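You operate a simulated robot arm through the tools that you are given. There is no shell and no other tool. Be economical: measure what you need, move in short steps, check, and stop when the job is done.

You are at the controls of a simulated robot arm. One attempt, no reset.

Task
Test the trip: both lamps off, press test, then reset, lamps back on.
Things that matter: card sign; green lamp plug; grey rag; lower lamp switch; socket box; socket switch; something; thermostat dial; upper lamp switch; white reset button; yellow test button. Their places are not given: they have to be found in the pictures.

It is judged by the outcome, as a careful person would: the job done as asked, and still so three seconds after it is handed in. It fails if anything else is knocked over, pushed out of place, dropped, spilled or broken.

Robot
A 6-joint arm with a two-finger parallel gripper, fixed in place. Base frame: the origin is at the foot of the arm, x ahead of it, y to its left, z up. Readings come in mm, degrees, newtons and seconds.
With the tool pointing down near the work surface it reaches from about 100 to 680 mm from the base axis. Its first joint turns from -166.0 to 166.0 degrees. Payload 3.91 kg.
Tool frame: the origin (TCP) lies between the finger pads and is the grasp point; the fingertips stand 30 mm ahead of it; z points along the fingers, y is the line along which they close. The gripper opens to 110 mm. The fingers are 20 mm wide and 10 mm thick; the gripper's body (48 by 112 mm) begins 55 mm behind the TCP.
Orientation is that of the tool frame in the base frame, as a unit quaternion [w, x, y, z]. With the fingers straight down and closing along the base's y, the tool's x points along the base's -x, its y along +y and its z along -z.

Tools
- The arm moves only by the tool servo_tool. Its argument "commands" is a list of rows, each a list of 3 entries, a list of its own where there are three numbers: the shift along the base's x, y, z in mm, then the turn, a rotation vector about the base's x, y, z in degrees, then the gripper command, from -1 (shut) to 1 (fully open), values between in proportion. In form: [[[tx, ty, tz], [rx, ry, rz], gripper], ...]. A call has 1 to 10 rows; each row shifts and turns the commanded pose from where the row before left it. Each row takes 0.2 s and may step no farther than 50 mm and 8.6 degrees from the row before; otherwise, or with a gripper value out of range, the whole call is refused. Where a pose cannot be reached the arm comes as near as it can. A force on the tool above 90 N (or 10 N above the force at the start of the call, whichever is more), or a blocked arm, ends the call early, and 0.2 s more pass. Each finger travels about 45 mm/s and halts on what it meets, pressing with about 26 N; the grip force reading is that of the motor and also rises with nothing between the fingers. The clock runs only during rows and for 0.2 s after the last one: add rows that do not move to give the fingers time. It gives the time, the measured TCP pose, the force on the tool (base axes), the opening and the grip force at its end, in the units of the frame above (readings bear some noise), with the torque about the TCP (base axes, N m) and any sound that the robot's microphone picked up.
- Cameras (640 x 400 px; columns grow to the right, rows downward): "scene" is fixed at [49.9, 651.4, 1349.8]; the picture's right is [-0.88, -0.47, 0.00], its down [-0.29, 0.54, -0.79] and it looks along [0.37, -0.70, -0.61] (base axes); focal length 214 px, centre (320, 200). "wrist" rides on the gripper at [71, 22, -107] in the tool frame; the picture's right is [-0.29, 0.96, 0.00], its down [-0.76, -0.23, -0.61] and it looks along [-0.58, -0.18, 0.79] (tool axes); focal length 243 px, centre (320, 200).
- camera(camera): a new picture of that camera. No time passes.
- lift_body(by): slides the trunk up (or, below 0, down) by that many mm; the arm rides with it, the base frame stays. It gives what a move gives, with no picture.
- probe_pixels(camera, pixels): for up to 12 pixels [column, row] of the newest picture of that camera ("zoom" is the newest enlarged one), the place [x, y, z] in the base frame of the surface seen there, good to about 2 mm. No time passes.
- zoom(camera, box): a new picture of the part [left, top, right, bottom] of that camera's present view, enlarged. No time passes.
- hand_in(): hands the job in; it is judged then, once.

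Go step by step. Measure first, check grasps and placings, and put right what went wrong. The budget is 80 turns and 54 pictures, counting those below and the enlarged ones. Unless the task says otherwise, let go and move clear before handing in, and close with one line.

The tools are called after "Call:" as name(argument=value, ...) on one line, values as JSON. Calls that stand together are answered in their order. servo_tool: Moves the arm, as the interface text tells. Its arguments: {"type":"object","properties":{"commands":{"type":"array"}},"required":["commands"]} The other tools are called the same way: lift_body (by) slides the trunk up or down; camera (camera) takes a picture; probe_pixels (camera, pixels) gives the place of the surface under pixels of a picture; zoom (camera, box) takes an enlarged picture of a part of a camera's view; hand_in () hands the job in.

At the start:

```text
t: 0.0
ee_pos: [136.7, 374.1, 1205.8]
tcp_rot: [0.0, 0.001, 1.0, 0.0]
contact_force: [-0.2, 0.5, 0.5]
torque: [0.02, 0.01, 0.01]
opening: 109.9
finger_force: 0.0
trunk travel left (down, up): [-425.0, 165.0]
```

scene: 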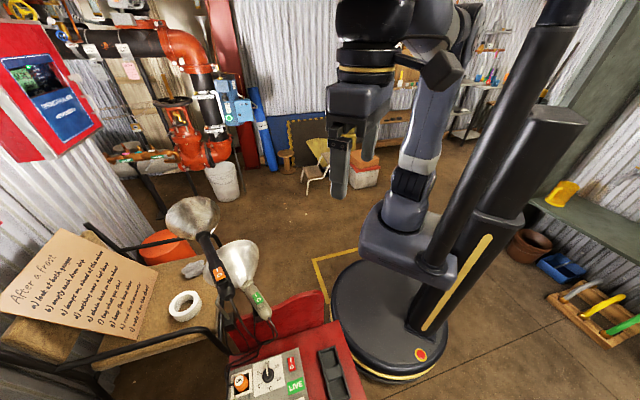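
wrist: 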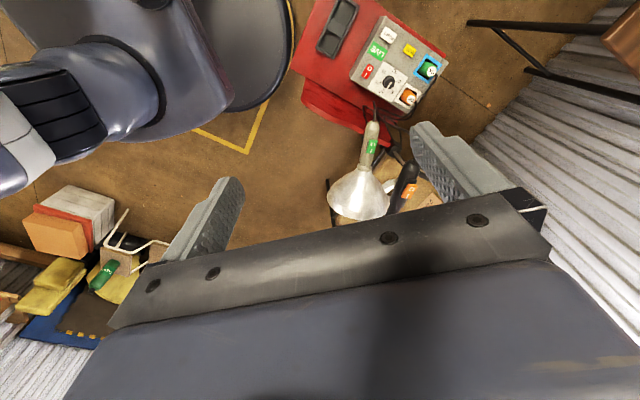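

The wrist picture shows the socket box around (400,65) and two lamps near (360,190); the scene shows a sign at left with instructions. I zoom in on each.

Call:
zoom(camera="wrist", box=[290, 0, 490, 125])

Call:
zoom(camera="scene", box=[0, 220, 180, 360])

Call:
zoom(camera="scene", box=[150, 190, 350, 400])

Call:
zoom(camera="wrist", box=[310, 90, 470, 230])

```text
3.20 times, centred on (390, 62) of wrist
```

zoom: 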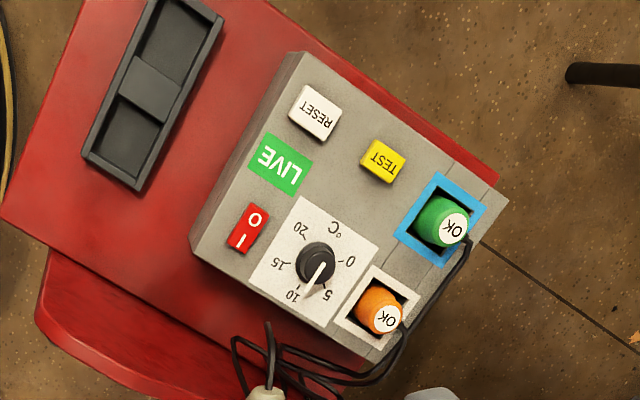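

```text
2.86 times, centred on (90, 290) of scene
```

zoom: 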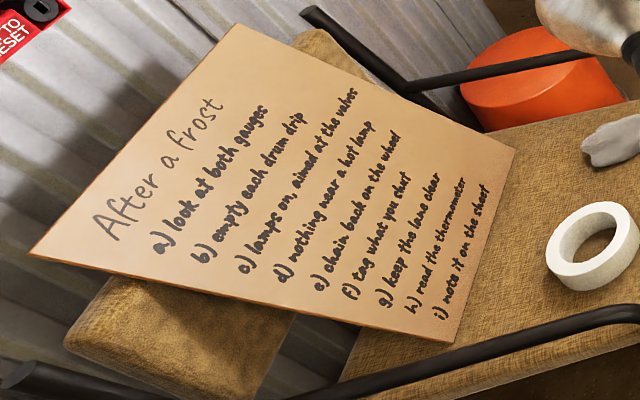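

```text
1.90 times, centred on (250, 295) of scene
```

zoom: 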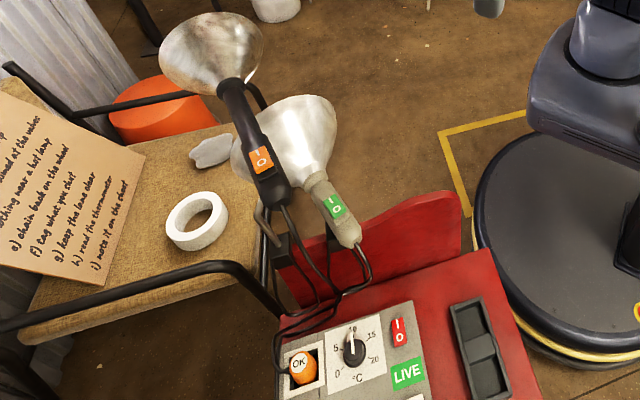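

```text
2.86 times, centred on (390, 160) of wrist
```

zoom: 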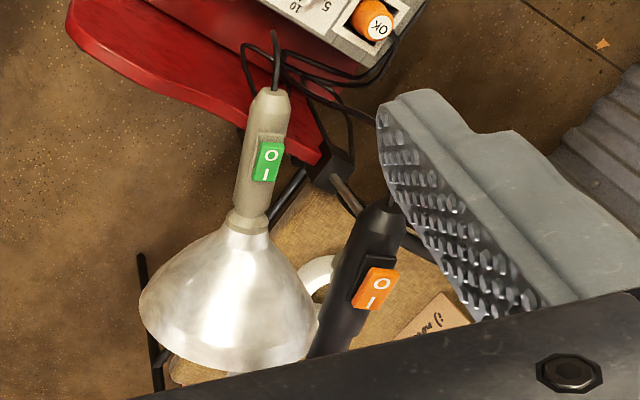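

The two lamp rockers (green at about (267,162), orange at (375,290) in the last zoom) are visible. I probe their ends and normals.

Call:
probe_pixels(camera="zoom", pixels=[[271, 148], [266, 160], [264, 176], [258, 160], [276, 165], [384, 277], [377, 289], [368, 304], [362, 286], [390, 292], [235, 190], [330, 300]])

Call:
zoom(camera="wrist", box=[350, 15, 450, 115])

Call:
zoom(camera="scene", box=[195, 240, 285, 325])

```text
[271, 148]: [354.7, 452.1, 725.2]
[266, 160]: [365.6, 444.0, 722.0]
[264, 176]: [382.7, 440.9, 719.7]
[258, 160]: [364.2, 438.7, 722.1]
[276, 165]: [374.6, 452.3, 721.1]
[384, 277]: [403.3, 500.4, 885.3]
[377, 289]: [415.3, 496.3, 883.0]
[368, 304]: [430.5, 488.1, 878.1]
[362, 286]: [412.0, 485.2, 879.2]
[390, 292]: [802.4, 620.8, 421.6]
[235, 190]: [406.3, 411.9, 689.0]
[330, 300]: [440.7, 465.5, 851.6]
```

```text
4.00 times, centred on (400, 65) of wrist
```

zoom: 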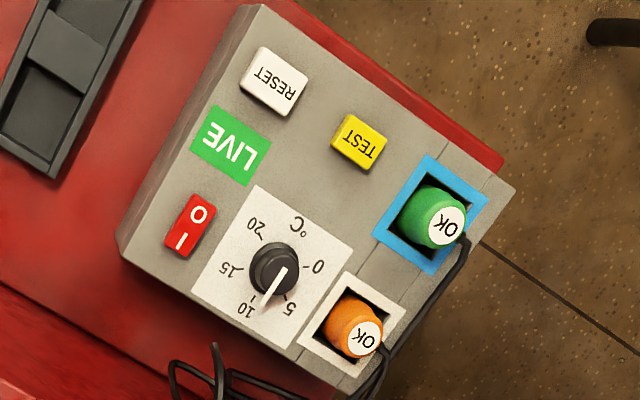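

```text
4.71 times, centred on (240, 282) of scene
```

zoom: 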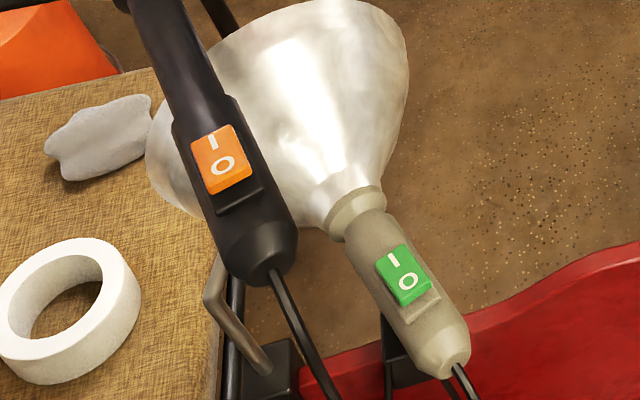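

The O ends of both lamp rockers face the cable end. Now I probe the box's buttons.

Call:
probe_pixels(camera="wrist", pixels=[[388.75, 35.5], [410, 50.3], [367.5, 69], [367.5, 71.5], [366, 75], [379, 51], [400, 63], [396, 34], [388, 82], [429, 68.5], [408.5, 97.5], [345, 40]])

```text
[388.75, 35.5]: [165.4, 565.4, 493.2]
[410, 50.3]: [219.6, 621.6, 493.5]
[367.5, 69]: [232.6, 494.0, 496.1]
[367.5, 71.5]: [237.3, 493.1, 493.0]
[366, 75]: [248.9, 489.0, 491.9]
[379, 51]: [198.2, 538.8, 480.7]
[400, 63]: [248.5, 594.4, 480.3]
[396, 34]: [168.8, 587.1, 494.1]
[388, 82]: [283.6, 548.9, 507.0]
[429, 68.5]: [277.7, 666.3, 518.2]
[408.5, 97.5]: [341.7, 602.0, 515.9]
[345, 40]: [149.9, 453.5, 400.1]
```

I move above the lamps, staying at z ≈ 1050, to look closely at the rockers.

Call:
servo_tool(commands=[[[26.6, 9.5, -19.5], [0, 0, 0], 1], [[26.6, 9.5, -19.5], [0, 0, 0], 1], [[26.6, 9.5, -19.5], [0, 0, 0], 1], [[26.6, 9.5, -19.5], [0, 0, 0], 1], [[26.6, 9.5, -19.5], [0, 0, 0], 1], [[26.6, 9.5, -19.5], [0, 0, 0], 1], [[26.6, 9.5, -19.5], [0, 0, 0], 1], [[26.6, 9.5, -19.5], [0, 0, 0], 1], [[0, 0, 0], [0, 0, 0], 1]])

Call:
camera(camera="wrist")

Call:
camera(camera="scene")

```text
t: 2.0
ee_pos: [349.3, 450.0, 1049.7]
tcp_rot: [0.0, 0.0, 1.0, 0.0]
contact_force: [0.1, -0.8, 0.6]
torque: [0.01, 0.01, 0.01]
opening: 110.0
finger_force: 0.0
trunk travel left (down, up): [-425.0, 165.0]
```

```text
45 pictures are left
```

wrist: 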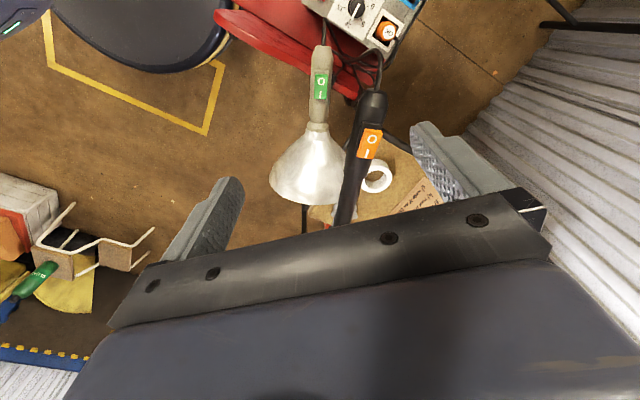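

```text
44 pictures are left
```

scene: 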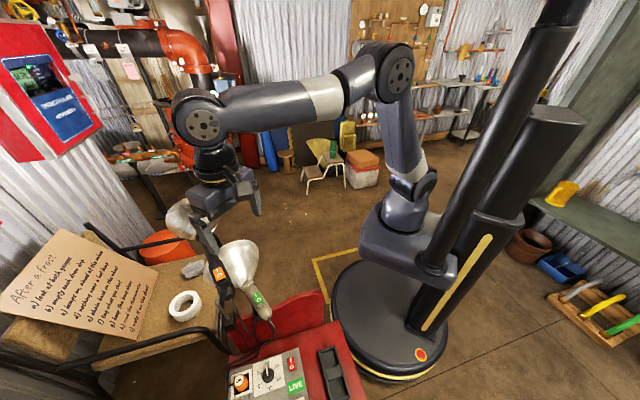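

Call:
zoom(camera="wrist", box=[290, 40, 418, 220])

Call:
zoom(camera="wrist", box=[335, 110, 405, 170])

```text
2.22 times, centred on (354, 130) of wrist
```

zoom: 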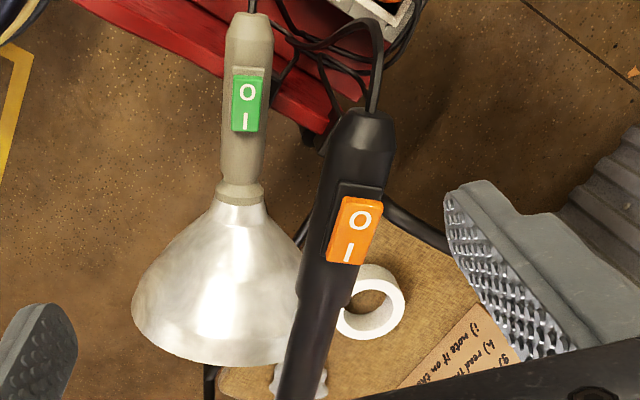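

```text
6.67 times, centred on (370, 140) of wrist
```

zoom: 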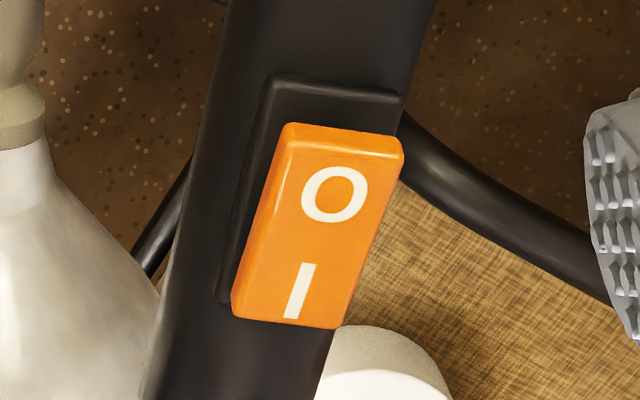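

The orange rocker is rolled toward +y, with the O end proud; I probe its face corners to get the normal.

Call:
probe_pixels(camera="zoom", pixels=[[295, 150], [395, 155], [345, 155], [335, 195], [250, 305], [335, 318], [295, 315], [275, 90], [390, 95], [230, 290], [215, 130], [190, 300]])

Call:
zoom(camera="wrist", box=[290, 55, 350, 115])

```text
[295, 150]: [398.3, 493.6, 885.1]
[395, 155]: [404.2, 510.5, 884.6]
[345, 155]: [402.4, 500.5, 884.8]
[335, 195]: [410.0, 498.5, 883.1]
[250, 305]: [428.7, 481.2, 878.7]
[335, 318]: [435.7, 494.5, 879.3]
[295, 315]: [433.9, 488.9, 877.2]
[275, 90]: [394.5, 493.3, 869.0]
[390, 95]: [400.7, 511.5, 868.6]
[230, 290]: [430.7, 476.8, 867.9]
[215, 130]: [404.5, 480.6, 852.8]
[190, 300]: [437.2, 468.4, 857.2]
```

```text
6.67 times, centred on (320, 85) of wrist
```

zoom: 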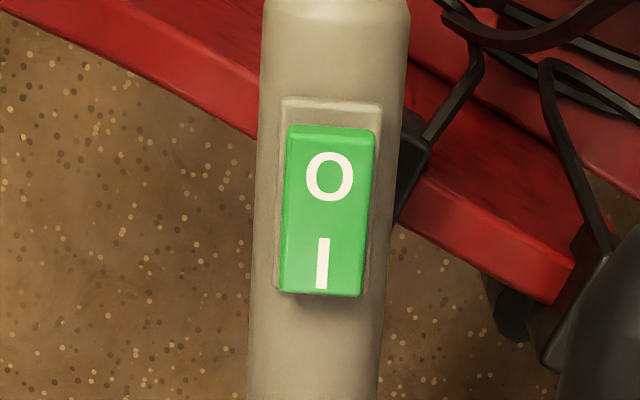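

Call:
probe_pixels(camera="zoom", pixels=[[300, 145], [365, 145], [330, 160], [330, 210], [290, 282], [350, 285], [320, 287], [295, 108], [370, 110], [335, 60], [310, 350]])

Call:
probe_pixels(camera="scene", pixels=[[180, 203], [170, 220], [190, 230], [204, 238], [213, 262], [222, 290], [240, 245], [250, 290], [262, 312], [228, 265], [235, 320], [225, 310]])

```text
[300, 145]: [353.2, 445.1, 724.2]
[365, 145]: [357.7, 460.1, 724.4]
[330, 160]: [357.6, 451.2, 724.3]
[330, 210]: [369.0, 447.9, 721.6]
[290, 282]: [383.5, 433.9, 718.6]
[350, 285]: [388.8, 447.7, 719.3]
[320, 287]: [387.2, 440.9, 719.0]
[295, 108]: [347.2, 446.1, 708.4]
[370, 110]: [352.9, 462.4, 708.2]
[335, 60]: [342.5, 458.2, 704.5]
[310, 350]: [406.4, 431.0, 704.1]
```

```text
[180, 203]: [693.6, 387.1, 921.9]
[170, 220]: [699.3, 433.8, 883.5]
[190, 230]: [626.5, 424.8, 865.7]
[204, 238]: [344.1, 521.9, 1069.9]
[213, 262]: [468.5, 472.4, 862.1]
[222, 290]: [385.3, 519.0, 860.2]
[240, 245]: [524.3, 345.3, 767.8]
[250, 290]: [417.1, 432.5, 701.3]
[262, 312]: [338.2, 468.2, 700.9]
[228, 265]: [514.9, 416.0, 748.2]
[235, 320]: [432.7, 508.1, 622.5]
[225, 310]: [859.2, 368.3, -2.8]
```

Both switches sit level with the I ends down (878 vs 885, 719 vs 724), so both lamps are on. I close the gripper and go above the orange O end at about (402,501).

Call:
servo_tool(commands=[[[18, 17, 0], [0, 0, 0], -1], [[18, 17, 0], [0, 0, 0], -1], [[16.7, 17.2, 0], [0, 0, 0], -1], [[0, 0, -30], [0, 0, 0], -1], [[0, 0, -30], [0, 0, 0], -1], [[0, 0, -30], [0, 0, 0], -1], [[0, 0, -25], [0, 0, 0], -1], [[0, 0, 0], [0, 0, 0], -1], [[0, 0, 0], [0, 0, 0], -1]])

Call:
zoom(camera="wrist", box=[240, 80, 420, 230])

```text
t: 4.0
ee_pos: [402.2, 500.2, 936.3]
tcp_rot: [0.0, 0.0, 1.0, 0.001]
contact_force: [0.2, 0.2, -0.3]
torque: [0.0, 0.02, 0.0]
opening: 0.1
finger_force: 26.1
trunk travel left (down, up): [-425.0, 165.0]
```

```text
2.67 times, centred on (330, 155) of wrist
```

zoom: 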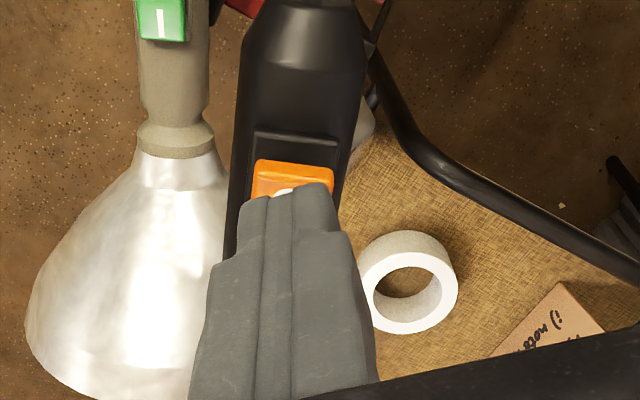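

Tip is over the O end at about 906; I descend to contact in small steps, watching force and sound.

Call:
servo_tool(commands=[[[0, 0, -10], [0, 0, 0], -1], [[0, 0, -9], [0, 0, 0], -1], [[0, 0, -2], [0, 0, 0], -1], [[0, 0, -2], [0, 0, 0], -1], [[0, 0, 0], [0, 0, 0], -1]])

```text
t: 5.2
ee_pos: [402.7, 500.8, 912.2]
tcp_rot: [0.0, -0.001, 1.0, 0.001]
contact_force: [0.0, -0.1, 0.6]
torque: [0.0, 0.04, 0.0]
opening: 0.1
finger_force: 26.6
trunk travel left (down, up): [-425.0, 165.0]
```

Call:
servo_tool(commands=[[[0, 0, -1], [0, 0, 0], -1], [[0, 0, -1], [0, 0, 0], -1], [[0, 0, 0], [0, 0, 0], -1]])

Call:
zoom(camera="wrist", box=[270, 100, 390, 200])

```text
t: 6.0
ee_pos: [402.1, 500.0, 911.0]
tcp_rot: [0.0, 0.0, 1.0, 0.0]
contact_force: [-0.9, 0.7, 1.0]
torque: [0.01, 0.02, 0.03]
opening: 0.0
finger_force: 25.9
trunk travel left (down, up): [-425.0, 165.0]
```

```text
4.00 times, centred on (330, 150) of wrist
```

zoom: 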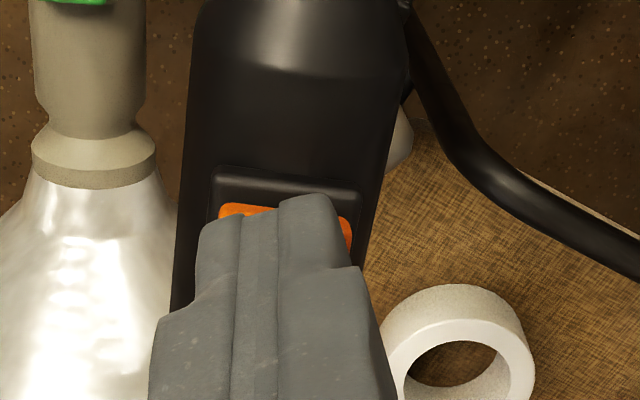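

Call:
servo_tool(commands=[[[0, 0, -1], [0, 0, 0], -1], [[0, 0, -1], [0, 0, 0], -1], [[0, 0, -1], [0, 0, 0], -1], [[0, 0, 0], [0, 0, 0], -1]])

```text
t: 7.0
ee_pos: [401.4, 500.3, 908.8]
tcp_rot: [0.002, 0.0, 1.0, 0.002]
contact_force: [0.2, 1.3, 20.1]
torque: [-0.18, -0.19, 0.02]
opening: 0.0
finger_force: 26.2
trunk travel left (down, up): [-425.0, 165.0]
```

Force rose to 20 N at tip 879. I lift and look at the rocker.

Call:
servo_tool(commands=[[[0, 0, 10], [0, 0, 0], -1], [[-10, -10, 30], [0, 0, 0], -1], [[-30, -20, 20], [0, 0, 0], -1], [[0, 0, 10], [0, 0, 0], -1], [[0, 0, 0], [0, 0, 0], -1]])

Call:
zoom(camera="wrist", box=[300, 50, 440, 200])

Call:
zoom(camera="scene", box=[195, 240, 285, 325])

```text
t: 8.2
ee_pos: [364.0, 470.7, 978.0]
tcp_rot: [0.0, 0.0, 1.0, 0.0]
contact_force: [0.4, 0.4, 0.0]
torque: [0.02, -0.01, 0.0]
opening: 0.3
finger_force: 25.8
trunk travel left (down, up): [-425.0, 165.0]
```

```text
2.67 times, centred on (370, 125) of wrist
```

zoom: 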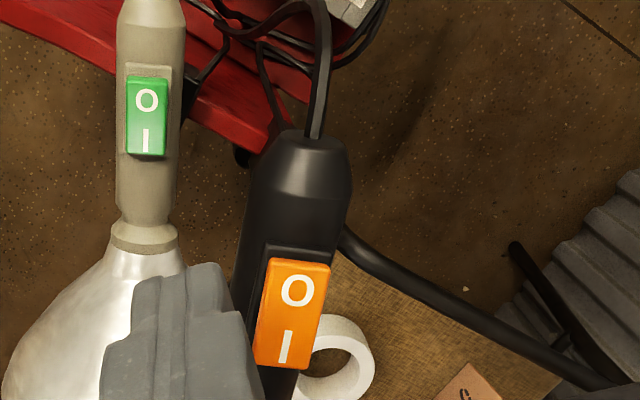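

```text
4.71 times, centred on (240, 282) of scene
```

zoom: 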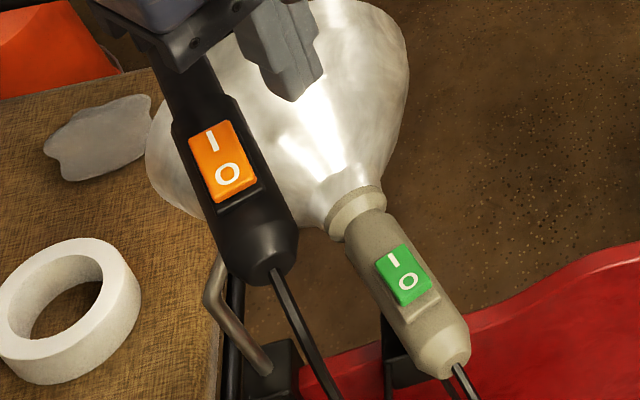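

The scene zoom shows the orange rocker's tilt has changed; I verify with heights.

Call:
probe_pixels(camera="zoom", pixels=[[212, 140], [198, 140], [235, 130], [222, 160], [228, 175], [215, 190], [248, 178], [394, 262], [408, 282]])

```text
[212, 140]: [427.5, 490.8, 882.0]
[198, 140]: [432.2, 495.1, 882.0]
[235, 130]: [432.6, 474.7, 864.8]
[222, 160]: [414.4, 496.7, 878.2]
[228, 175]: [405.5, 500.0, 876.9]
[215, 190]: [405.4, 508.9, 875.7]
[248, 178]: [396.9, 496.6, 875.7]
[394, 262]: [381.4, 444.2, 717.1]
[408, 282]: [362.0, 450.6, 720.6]
```

Orange is now off (I end 882, O end 876). For the lower green switch the gripper body must clear the orange handle, so I turn the tool +68° so its long side runs parallel to the handles and the camera swings away.

Call:
servo_tool(commands=[[[0, -2, 4], [0, 0, 8.5], -1], [[0, -2, 4], [0, 0, 8.5], -1], [[0, -2, 4], [0, 0, 8.5], -1], [[0, -2, 4], [0, 0, 8.5], -1], [[0, -2, 4], [0, 0, 8.5], -1], [[0, -2, 0], [0, 0, 8.5], -1], [[0, -2, 0], [0, 0, 8.5], -1], [[-7, -5, 0], [0, 0, 8.5], -1], [[0, 0, 0], [0, 0, 0], -1]])

Call:
camera(camera="scene")

Call:
camera(camera="wrist")

```text
t: 10.2
ee_pos: [354.6, 450.6, 996.6]
tcp_rot: [0.0, -0.56, 0.829, -0.001]
contact_force: [-0.5, 0.3, -0.2]
torque: [-0.01, -0.02, 0.03]
opening: 0.0
finger_force: 26.4
trunk travel left (down, up): [-425.0, 165.0]
```

```text
36 pictures are left
```

scene: 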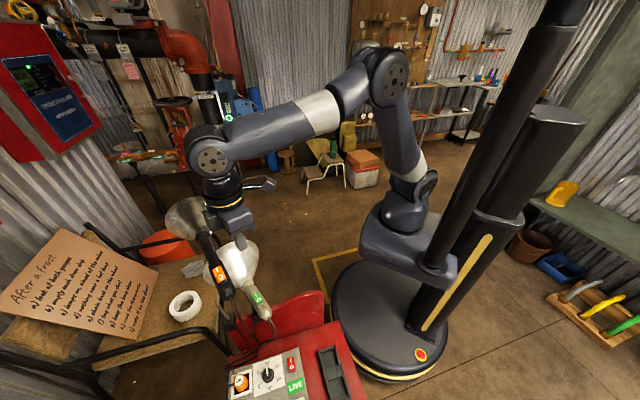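

```text
35 pictures are left
```

wrist: 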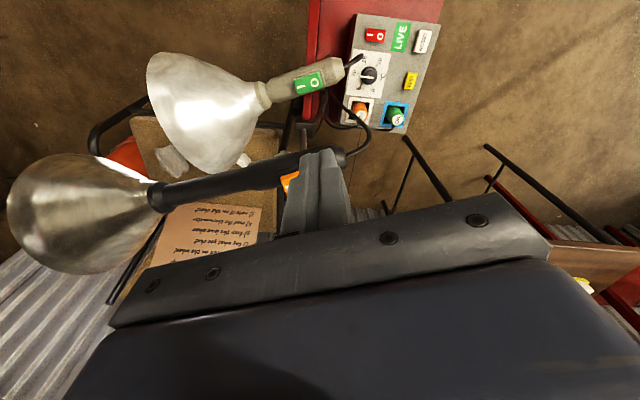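

Call:
zoom(camera="scene", box=[170, 110, 290, 270])

Call:
probe_pixels(camera="scene", pixels=[[240, 240], [235, 215], [228, 212], [225, 222], [223, 200], [222, 192], [222, 185], [210, 190], [240, 190], [212, 160], [210, 215]])

```text
2.50 times, centred on (230, 190) of scene
```

zoom: 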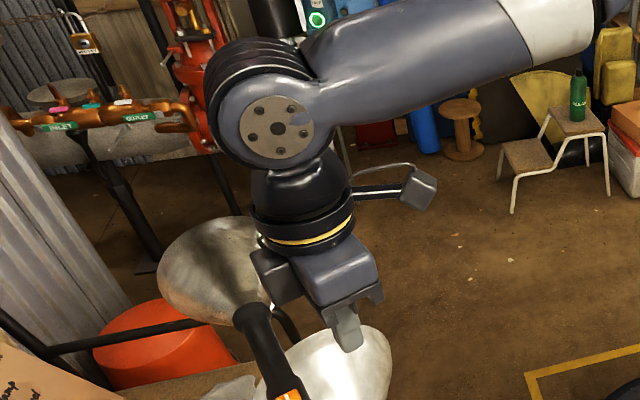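

```text
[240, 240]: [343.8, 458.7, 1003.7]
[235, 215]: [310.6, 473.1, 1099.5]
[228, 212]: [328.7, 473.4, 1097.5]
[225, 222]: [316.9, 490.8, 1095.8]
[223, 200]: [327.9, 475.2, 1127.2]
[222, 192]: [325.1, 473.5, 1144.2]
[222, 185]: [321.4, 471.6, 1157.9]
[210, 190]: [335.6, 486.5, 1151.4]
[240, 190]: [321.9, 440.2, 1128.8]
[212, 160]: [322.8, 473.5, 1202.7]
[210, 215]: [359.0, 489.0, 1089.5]
```

The wrist has a block sticking out ~37 mm toward the orange handle, too tight a fit. I lean the tool top ~21° away from the orange lamp, then descend part way.

Call:
servo_tool(commands=[[[0, 0, 0], [6.5, -2.6, 0], -1], [[0, 0, 0], [6.5, -2.6, 0], -1], [[2.4, 1.4, 0], [6.5, -2.6, 0], -1], [[0, 0, -35], [0, 0, 0], -1], [[0, 0, -35], [0, 0, 0], -1], [[0, 0, -35], [0, 0, 0], -1], [[0, 0, 0], [0, 0, 0], -1]])

Call:
zoom(camera="scene", box=[170, 150, 310, 330])

Call:
camera(camera="wrist")

```text
t: 11.8
ee_pos: [356.3, 453.7, 892.3]
tcp_rot: [0.152, -0.55, 0.815, 0.102]
contact_force: [-0.4, 0.8, 0.4]
torque: [0.0, 0.0, 0.01]
opening: 0.0
finger_force: 26.2
trunk travel left (down, up): [-425.0, 165.0]
```

```text
2.22 times, centred on (240, 240) of scene
```

zoom: 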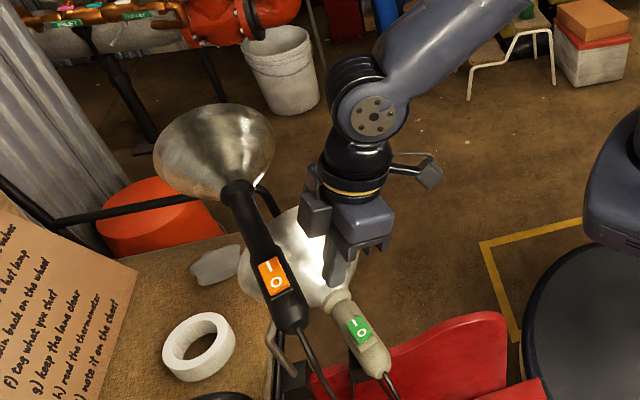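

```text
32 pictures are left
```

wrist: 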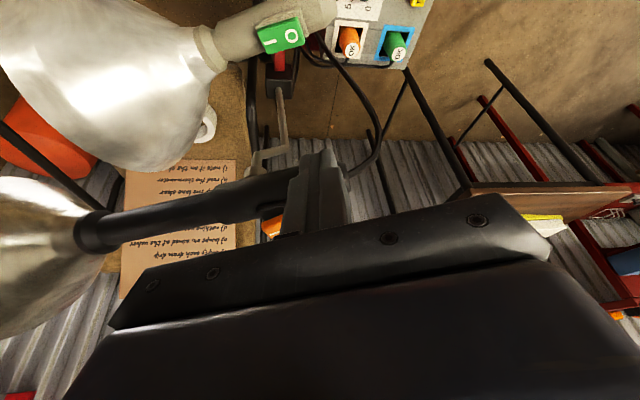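

Clearance looks good; I descend to TCP ≈ 775.

Call:
servo_tool(commands=[[[0, -1, -25], [0, 0, 0], -1], [[0, 0, -25], [0, 0, 0], -1], [[0, 0, -25], [0, 0, 0], -1], [[0, 0, -25], [0, 0, 0], -1], [[0, 0, -17], [0, 0, 0], -1], [[0, 0, 0], [0, 0, 0], -1]])

Call:
zoom(camera="scene", box=[190, 200, 290, 330])

```text
t: 13.2
ee_pos: [356.8, 451.9, 776.2]
tcp_rot: [0.15, -0.55, 0.815, 0.102]
contact_force: [0.2, 0.5, 0.1]
torque: [0.01, -0.01, -0.01]
opening: 0.1
finger_force: 25.5
trunk travel left (down, up): [-425.0, 165.0]
```

```text
3.08 times, centred on (240, 265) of scene
```

zoom: 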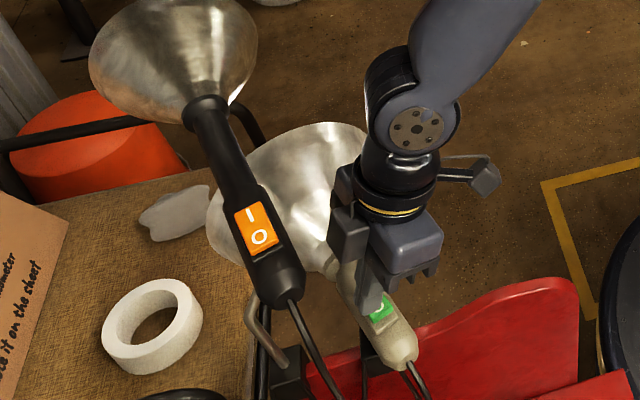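

Call:
servo_tool(commands=[[[0, 0, -10], [0, 0, 0], -1], [[0, 0, -9], [0, 0, 0], -1], [[0, 0, -2], [0, 0, 0], -1], [[0, 0, -2], [0, 0, 0], -1], [[0, 0, -1], [0, 0, 0], -1], [[0, 0, 0], [0, 0, 0], -1]])

```text
t: 14.6
ee_pos: [357.2, 452.8, 750.9]
tcp_rot: [0.151, -0.549, 0.815, 0.102]
contact_force: [-0.1, 0.3, -0.9]
torque: [0.0, 0.0, 0.0]
opening: 0.1
finger_force: 26.1
trunk travel left (down, up): [-425.0, 165.0]
```

Call:
servo_tool(commands=[[[0, 0, -1], [0, 0, 0], -1], [[0, 0, -1], [0, 0, 0], -1], [[0, 0, 0], [0, 0, 0], -1]])

Call:
zoom(camera="scene", box=[230, 270, 280, 320])

```text
t: 15.4
ee_pos: [357.4, 452.6, 751.2]
tcp_rot: [0.152, -0.55, 0.815, 0.103]
contact_force: [-4.0, -1.3, 13.9]
torque: [-0.07, -0.01, -0.03]
opening: 0.2
finger_force: 26.4
trunk travel left (down, up): [-425.0, 165.0]
```

```text
8.00 times, centred on (255, 295) of scene
```

zoom: 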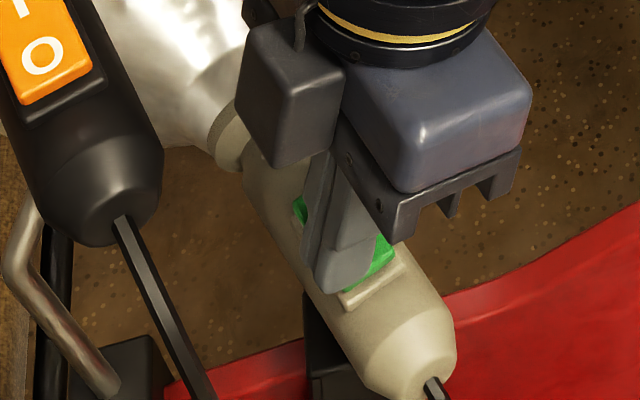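

Call:
servo_tool(commands=[[[0, 0, -0.7], [0, 0, 0], -1], [[0, 0, 0], [0, 0, 0], -1], [[0, 0, 12], [0, 0, 0], -1], [[0, 0, 30], [0, 0, 0], -1], [[0, 0, 30], [0, 0, 0], -1], [[0, 0, 40], [0, 0, 0], -1], [[0, 0, 40], [0, 0, 0], -1], [[0, 0, 0], [0, 0, 0], -1]])

Call:
zoom(camera="scene", box=[195, 240, 285, 325])

Call:
probe_pixels(camera="zoom", pixels=[[393, 261], [385, 265], [400, 272], [408, 282], [412, 290], [212, 140], [228, 172]])

```text
t: 17.2
ee_pos: [356.9, 454.7, 901.9]
tcp_rot: [0.15, -0.55, 0.815, 0.102]
contact_force: [-0.2, -0.7, -0.2]
torque: [0.02, 0.0, -0.01]
opening: 0.0
finger_force: 25.8
trunk travel left (down, up): [-425.0, 165.0]
```

```text
4.71 times, centred on (240, 282) of scene
```

zoom: 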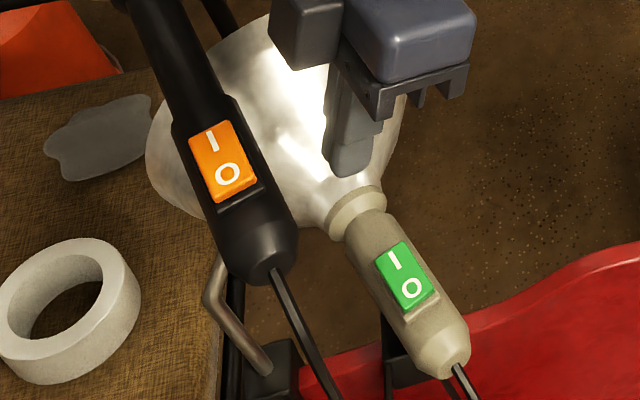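

```text
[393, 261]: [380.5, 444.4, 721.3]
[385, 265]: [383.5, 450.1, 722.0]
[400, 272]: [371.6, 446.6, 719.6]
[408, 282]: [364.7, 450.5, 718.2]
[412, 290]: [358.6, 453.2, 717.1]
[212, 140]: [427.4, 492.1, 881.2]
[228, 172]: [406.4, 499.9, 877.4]
```

Both lamps are off. I straighten the tool and move high over to the test button at about (220,622).

Call:
servo_tool(commands=[[[0, 0, 40], [0, 0, 0], -1], [[0, 0, 20], [-6.5, 2.6, 0], -1], [[0, 0, 0], [-6.5, 2.6, 0], -1], [[-20, 20, 0], [-6.5, 2.6, 0], -1], [[-30, 35, 0], [0, 0, 0], -1], [[-30, 36, 0], [0, 0, 0], -1], [[-30, 38, 0], [0, 0, 0], -1], [[-27, 38, 0], [0, 0, 0], -1], [[0, 0, 0], [0, 0, 0], -1]])

Call:
lift_body(by=-200)

Call:
camera(camera="wrist")

Call:
camera(camera="scene")

```text
t: 19.2
ee_pos: [221.4, 619.8, 961.3]
tcp_rot: [0.0, -0.559, 0.829, 0.0]
contact_force: [-0.2, 0.0, 0.2]
torque: [-0.03, 0.01, 0.04]
opening: 0.0
finger_force: 25.7
trunk travel left (down, up): [-425.0, 165.0]
```

```text
t: 21.4
ee_pos: [221.5, 618.5, 762.0]
tcp_rot: [0.0, -0.559, 0.829, 0.0]
contact_force: [0.3, -0.1, 0.7]
torque: [0.0, -0.02, -0.02]
opening: 0.0
finger_force: 26.6
trunk travel left (down, up): [-225.0, 365.0]
```

```text
28 pictures are left
```

wrist: 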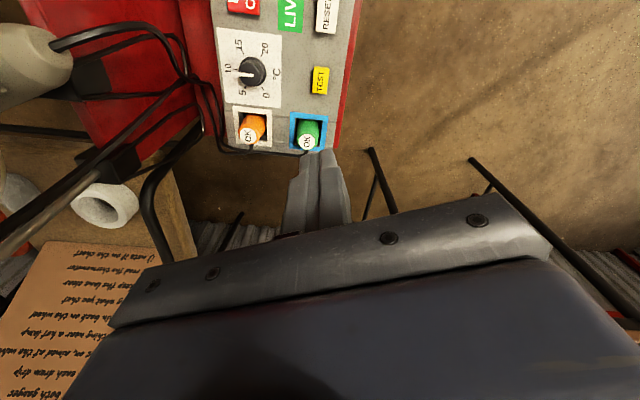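

```text
27 pictures are left
```

scene: 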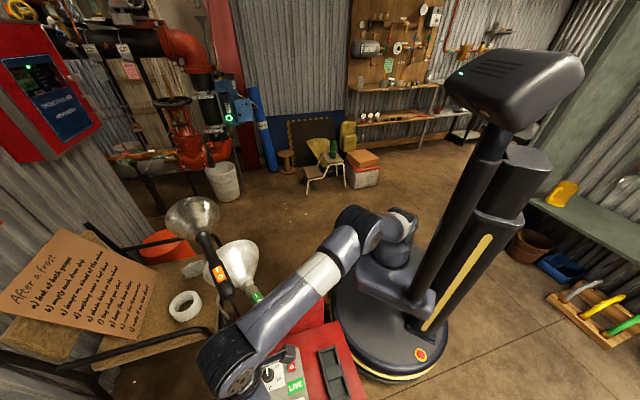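

The box is in full view at the top of the wrist picture; I zoom and re-measure test, reset and the LIVE flag.

Call:
zoom(camera="wrist", box=[200, 0, 380, 165])

Call:
probe_pixels(camera="wrist", pixels=[[314, 80], [320, 80], [328, 81], [320, 70], [320, 91], [327, 15], [320, 28], [290, 15], [241, 3], [253, 72], [345, 60]])

```text
2.42 times, centred on (290, 82) of wrist
```

zoom: 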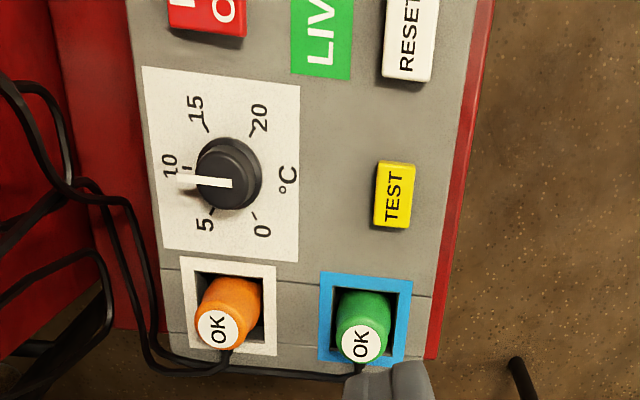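

```text
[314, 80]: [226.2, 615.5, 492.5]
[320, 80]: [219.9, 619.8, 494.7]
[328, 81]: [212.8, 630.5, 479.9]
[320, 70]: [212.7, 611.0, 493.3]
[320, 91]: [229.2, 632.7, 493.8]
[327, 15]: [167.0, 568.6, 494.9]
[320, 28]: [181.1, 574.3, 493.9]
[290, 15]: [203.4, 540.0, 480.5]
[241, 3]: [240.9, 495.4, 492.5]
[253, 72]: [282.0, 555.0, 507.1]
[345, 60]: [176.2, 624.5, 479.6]
```

I descend over the test button at (221,622), stopping with the tip near 500.

Call:
servo_tool(commands=[[[0, 3, -40], [0, 0, 0], -1], [[0, 0, -40], [0, 0, 0], -1], [[0, 0, -40], [0, 0, 0], -1], [[0, 0, -40], [0, 0, 0], -1], [[0, 0, -40], [0, 0, 0], -1], [[0, 0, -28], [0, 0, 0], -1], [[0, 0, 0], [0, 0, 0], -1]])

Call:
zoom(camera="wrist", box=[240, 60, 420, 225])

```text
t: 23.0
ee_pos: [221.4, 619.3, 536.4]
tcp_rot: [0.0, -0.558, 0.83, 0.0]
contact_force: [1.0, -0.7, 1.2]
torque: [0.03, 0.0, 0.02]
opening: 0.0
finger_force: 25.8
trunk travel left (down, up): [-225.0, 365.0]
```

```text
2.42 times, centred on (330, 142) of wrist
```

zoom: 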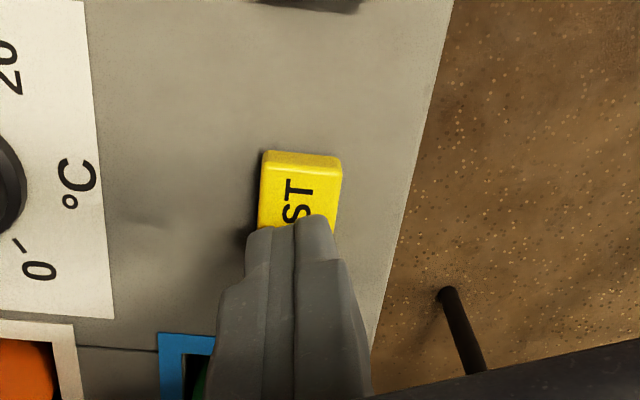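

Call:
servo_tool(commands=[[[0, 1.5, -9], [0, 0, 0], -1], [[0, 0, -2], [0, 0, 0], -1], [[0, 0, -1], [0, 0, 0], -1], [[0, 0, -1], [0, 0, 0], -1], [[0, 0, -1], [0, 0, 0], -1], [[0, 0, 0], [0, 0, 0], -1]])

Call:
zoom(camera="wrist", box=[140, 0, 420, 225])

```text
t: 24.4
ee_pos: [222.3, 622.4, 520.1]
tcp_rot: [0.0, -0.559, 0.829, 0.0]
contact_force: [-0.1, -0.2, 0.5]
torque: [-0.03, 0.01, -0.02]
opening: 0.0
finger_force: 26.5
trunk travel left (down, up): [-225.0, 365.0]
```

```text
1.78 times, centred on (280, 112) of wrist
```

zoom: 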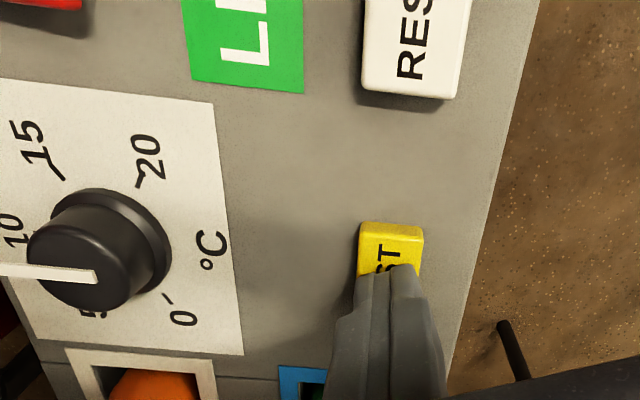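

Call:
servo_tool(commands=[[[0, 0, -1], [0, 0, 0], -1], [[0, 0, -1], [0, 0, 0], -1], [[0, 0, -1], [0, 0, 0], -1], [[0, 0, 0], [0, 0, 0], -1]])

Call:
zoom(camera="wrist", box=[140, 0, 420, 225])

```text
t: 25.4
ee_pos: [220.6, 623.7, 518.3]
tcp_rot: [0.0, -0.559, 0.829, -0.001]
contact_force: [1.7, 0.7, 4.9]
torque: [-0.02, -0.09, -0.03]
opening: 0.0
finger_force: 26.1
trunk travel left (down, up): [-225.0, 365.0]
heard: click
```

```text
1.78 times, centred on (280, 112) of wrist
```

zoom: 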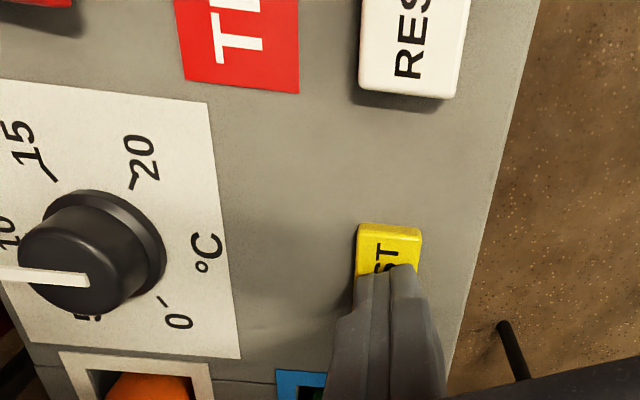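

A click was heard and the flag turned red (TRIPPED). I lift and move over the reset button at (167,567).

Call:
servo_tool(commands=[[[0, 0, 20], [0, 0, 0], -1], [[0, 0, 20], [0, 0, 0], -1], [[-27, -28, 0], [0, 0, 0], -1], [[-27, -28, 0], [0, 0, 0], -1], [[0, 0, -20], [0, 0, 0], -1], [[0, 0, 0], [0, 0, 0], -1]])

Call:
camera(camera="wrist")

```text
t: 26.8
ee_pos: [163.4, 566.9, 539.3]
tcp_rot: [0.0, -0.559, 0.829, 0.0]
contact_force: [-0.6, 0.1, 0.8]
torque: [0.03, 0.03, 0.04]
opening: 0.0
finger_force: 26.2
trunk travel left (down, up): [-225.0, 365.0]
```

```text
22 pictures are left
```

wrist: 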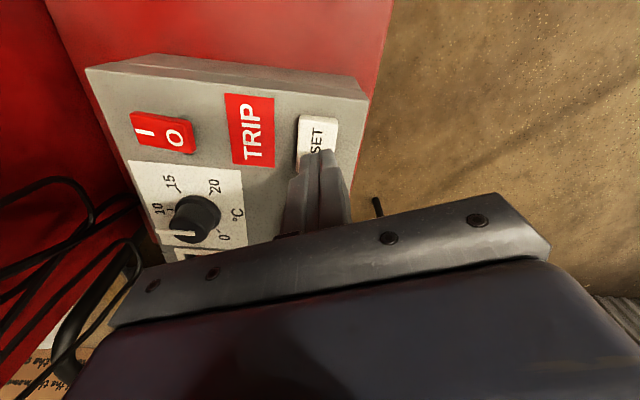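

The finger is over RESET; pressing it.

Call:
servo_tool(commands=[[[3, 0, -10], [0, 0, 0], -1], [[0, 0, -4], [0, 0, 0], -1], [[0, 0, -2], [0, 0, 0], -1], [[0, 0, -1], [0, 0, 0], -1], [[0, 0, -1], [0, 0, 0], -1], [[0, 0, -1], [0, 0, 0], -1], [[0, 0, 0], [0, 0, 0], -1]])

```text
t: 28.4
ee_pos: [169.5, 567.1, 518.1]
tcp_rot: [0.0, -0.559, 0.829, 0.0]
contact_force: [-1.2, -1.0, 2.3]
torque: [-0.02, 0.02, -0.02]
opening: 0.0
finger_force: 26.1
trunk travel left (down, up): [-225.0, 365.0]
heard: click
```

A click was heard. I lift and check the flag.

Call:
servo_tool(commands=[[[0, 0, 20], [0, 0, 0], -1], [[0, 0, 40], [0, 0, 0], -1], [[0, 0, 40], [0, 0, 0], -1], [[0, 0, 40], [0, 0, 0], -1], [[0, 0, 40], [0, 0, 0], -1], [[0, 0, 40], [0, 0, 0], -1], [[0, 0, 0], [0, 0, 0], -1]])

Call:
camera(camera="wrist")

```text
t: 30.0
ee_pos: [169.1, 566.9, 739.3]
tcp_rot: [0.0, -0.559, 0.829, 0.0]
contact_force: [-1.1, 0.5, 0.6]
torque: [0.02, 0.0, 0.01]
opening: 0.0
finger_force: 25.9
trunk travel left (down, up): [-225.0, 365.0]
```

```text
21 pictures are left
```

wrist: 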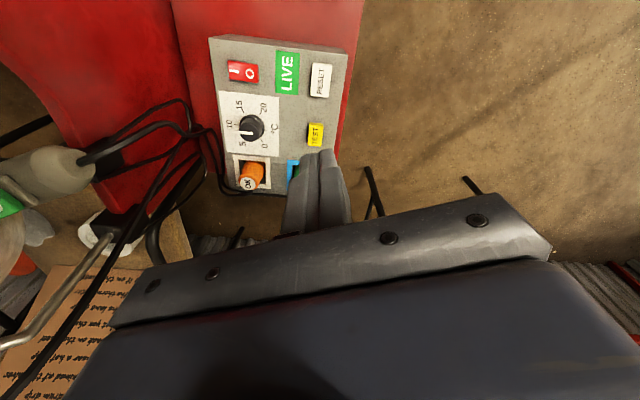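

LIVE shows again. I raise the trunk back and travel high to above the orange I end at about (431.5,489.5).

Call:
lift_body(by=200)

Call:
servo_tool(commands=[[[0, 0, 40], [0, 0, 0], -1], [[37.5, -11, 0], [0, 0, 0], -1], [[37.5, -11, 0], [0, 0, 0], -1], [[37.5, -11, 0], [0, 0, 0], -1], [[37.5, -11, 0], [0, 0, 0], -1], [[37.5, -11, 0], [0, 0, 0], -1], [[37.5, -11, 0], [0, 0, 0], -1], [[37.5, -11, 0], [0, 0, 0], -1], [[0, 0, -30], [0, 0, 0], -1], [[0, 0, 0], [0, 0, 0], -1]])

Call:
zoom(camera="scene", box=[170, 200, 290, 330])

Call:
probe_pixels(camera="zoom", pixels=[[100, 210], [60, 215]])

```text
t: 32.1
ee_pos: [170.1, 568.0, 938.0]
tcp_rot: [0.0, -0.56, 0.829, -0.001]
contact_force: [0.5, -0.7, 0.9]
torque: [-0.01, -0.05, 0.01]
opening: 0.0
finger_force: 26.1
trunk travel left (down, up): [-425.0, 165.0]
```

```text
t: 34.3
ee_pos: [431.1, 491.1, 945.9]
tcp_rot: [0.0, -0.56, 0.829, 0.0]
contact_force: [-0.2, -0.2, -0.4]
torque: [-0.02, 0.01, 0.01]
opening: 0.1
finger_force: 25.8
trunk travel left (down, up): [-425.0, 165.0]
```

```text
3.08 times, centred on (230, 265) of scene
```

zoom: 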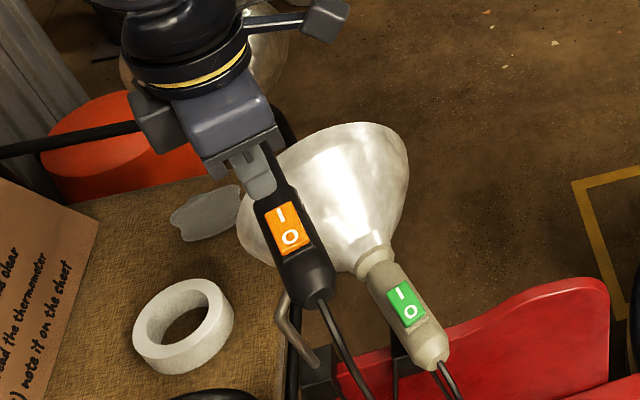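

```text
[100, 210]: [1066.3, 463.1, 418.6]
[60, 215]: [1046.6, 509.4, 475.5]
```

The finger is above the orange I end. I descend near contact and also measure the rag's place relative to the lower lamp.

Call:
probe_pixels(camera="zoom", pixels=[[180, 222], [205, 213], [232, 205], [242, 225], [262, 262], [300, 150], [400, 150]])

Call:
servo_tool(commands=[[[0, -1, -15], [0, 0, 0], -1], [[0, 0, -14], [0, 0, 0], -1], [[0, 0, -2], [0, 0, 0], -1], [[0, 0, -2], [0, 0, 0], -1], [[0, 0, 0], [0, 0, 0], -1]])

```text
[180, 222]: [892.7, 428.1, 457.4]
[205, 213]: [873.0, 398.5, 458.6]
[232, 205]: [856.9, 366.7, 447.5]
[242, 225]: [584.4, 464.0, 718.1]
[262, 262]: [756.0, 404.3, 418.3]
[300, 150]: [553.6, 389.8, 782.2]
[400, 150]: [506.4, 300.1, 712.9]
```

```text
t: 35.5
ee_pos: [431.8, 491.3, 915.8]
tcp_rot: [0.001, -0.559, 0.829, 0.0]
contact_force: [-0.4, 0.2, 0.8]
torque: [0.0, 0.01, 0.0]
opening: 0.0
finger_force: 25.5
trunk travel left (down, up): [-425.0, 165.0]
```

The rag lies 300 mm off and below the lamps, so it can stay. I continue the press.

Call:
servo_tool(commands=[[[0, 0, -1], [0, 0, 0], -1], [[0, 0, -1], [0, 0, 0], -1], [[0, 0, -1], [0, 0, 0], -1], [[0, 0, -1], [0, 0, 0], -1], [[0, 0, 0], [0, 0, 0], -1]])

```text
t: 36.7
ee_pos: [431.3, 490.5, 911.4]
tcp_rot: [0.0, -0.559, 0.829, 0.0]
contact_force: [0.9, -0.2, -0.3]
torque: [0.03, 0.01, -0.01]
opening: 0.0
finger_force: 25.8
trunk travel left (down, up): [-425.0, 165.0]
```

Call:
servo_tool(commands=[[[0, 0, -1], [0, 0, 0], -1], [[0, 0, -1], [0, 0, 0], -1], [[0, 0, -1], [0, 0, 0], -1], [[0, 0, 0], [0, 0, 0], -1]])

```text
t: 37.7
ee_pos: [433.0, 489.3, 909.0]
tcp_rot: [0.002, -0.559, 0.83, 0.0]
contact_force: [7.5, -2.6, 13.9]
torque: [0.0, -0.17, 0.0]
opening: 0.1
finger_force: 26.3
trunk travel left (down, up): [-425.0, 165.0]
```

Call:
servo_tool(commands=[[[0, 0, -0.7], [0, 0, 0], -1], [[0, 0, 0], [0, 0, 0], -1], [[0, 0, 12], [0, 0, 0], -1], [[0, 0, 40], [0, 0, 0], -1], [[0, 0, 30], [0, 0, 0], -1], [[0, 0, 0], [0, 0, 0], -1]])

Call:
zoom(camera="scene", box=[195, 240, 285, 325])

Call:
probe_pixels(camera="zoom", pixels=[[212, 140], [222, 160], [228, 172], [393, 261], [412, 290]])

```text
t: 39.1
ee_pos: [431.8, 489.7, 990.2]
tcp_rot: [-0.001, -0.559, 0.829, -0.001]
contact_force: [0.6, -0.1, -0.7]
torque: [-0.01, -0.01, 0.0]
opening: 0.0
finger_force: 25.5
trunk travel left (down, up): [-425.0, 165.0]
```

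```text
4.71 times, centred on (240, 282) of scene
```

zoom: 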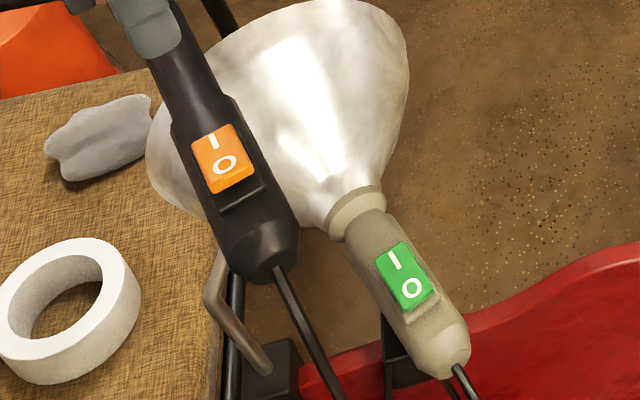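

```text
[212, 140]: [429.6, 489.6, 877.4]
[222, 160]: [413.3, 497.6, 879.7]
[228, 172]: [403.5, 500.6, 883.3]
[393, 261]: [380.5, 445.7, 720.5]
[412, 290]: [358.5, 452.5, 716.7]
```

Orange is on again (I end 877, O end 883). Next I go to the green I end at about (385,442), with the same 21° lean.

Call:
servo_tool(commands=[[[-24, -24, 0], [6.5, -2.6, 0], -1], [[-23, -24, 0], [6.5, -2.6, 0], -1], [[0, 0, 0], [6.5, -2.6, 0], -1], [[0, 0, -40], [0, 0, 0], -1], [[0, 0, -40], [0, 0, 0], -1], [[0, 0, -30], [0, 0, 0], -1], [[0, 0, 0], [0, 0, 0], -1]])

Call:
zoom(camera="scene", box=[180, 190, 290, 320])

```text
t: 40.7
ee_pos: [384.4, 442.5, 881.0]
tcp_rot: [0.151, -0.55, 0.815, 0.103]
contact_force: [-0.3, 0.0, 0.3]
torque: [-0.02, 0.06, 0.03]
opening: 0.0
finger_force: 26.0
trunk travel left (down, up): [-425.0, 165.0]
```

```text
3.08 times, centred on (235, 255) of scene
```

zoom: 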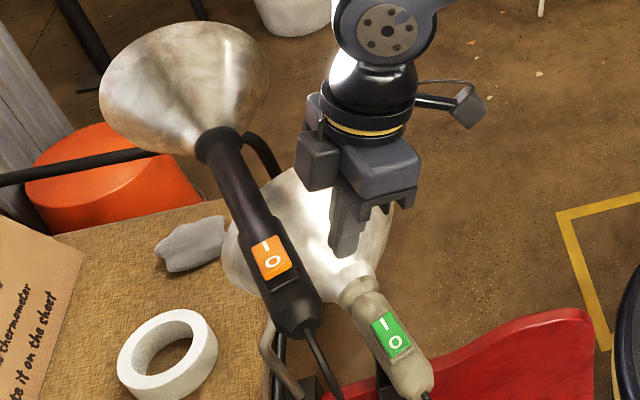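

Call:
servo_tool(commands=[[[0, 0, -25], [0, 0, 0], -1], [[0, 0, -25], [0, 0, 0], -1], [[0, 0, -25], [0, 0, 0], -1], [[0, 0, -25], [0, 0, 0], -1], [[0, 0, -12], [0, 0, 0], -1], [[0, 0, -8], [0, 0, 0], -1], [[0, 0, -3], [0, 0, 0], -1], [[0, 0, -2], [0, 0, 0], -1], [[0, 0, 0], [0, 0, 0], -1]])

Call:
zoom(camera="scene", box=[220, 250, 280, 320])

```text
t: 42.7
ee_pos: [384.7, 441.0, 755.3]
tcp_rot: [0.15, -0.55, 0.815, 0.102]
contact_force: [1.2, 0.7, 1.6]
torque: [0.0, 0.0, 0.0]
opening: 0.0
finger_force: 26.1
trunk travel left (down, up): [-425.0, 165.0]
```

```text
5.71 times, centred on (250, 285) of scene
```

zoom: 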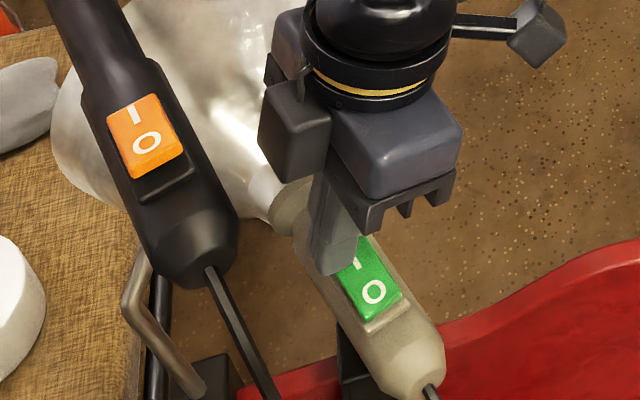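

The finger is on the I half with the O half free; I press gently further.

Call:
servo_tool(commands=[[[0, 0, -1], [0, 0, 0], -1], [[0, 0, -1], [0, 0, 0], -1], [[0, 0, -1], [0, 0, 0], -1], [[0, 0, -1], [0, 0, 0], -1], [[0, 0, 0], [0, 0, 0], -1]])

```text
t: 43.9
ee_pos: [385.0, 441.9, 751.8]
tcp_rot: [0.15, -0.55, 0.815, 0.103]
contact_force: [-2.1, -0.9, 3.9]
torque: [0.04, 0.07, 0.04]
opening: 0.0
finger_force: 26.1
trunk travel left (down, up): [-425.0, 165.0]
```

Call:
servo_tool(commands=[[[0, 0, -1], [0, 0, 0], -1], [[0, 0, -0.7], [0, 0, 0], -1], [[0, 0, 0], [0, 0, 0], -1]])

```text
t: 44.7
ee_pos: [385.7, 440.5, 749.9]
tcp_rot: [0.153, -0.55, 0.815, 0.102]
contact_force: [-2.8, -2.5, 20.6]
torque: [0.06, 0.22, 0.03]
opening: 0.0
finger_force: 26.1
trunk travel left (down, up): [-425.0, 165.0]
```

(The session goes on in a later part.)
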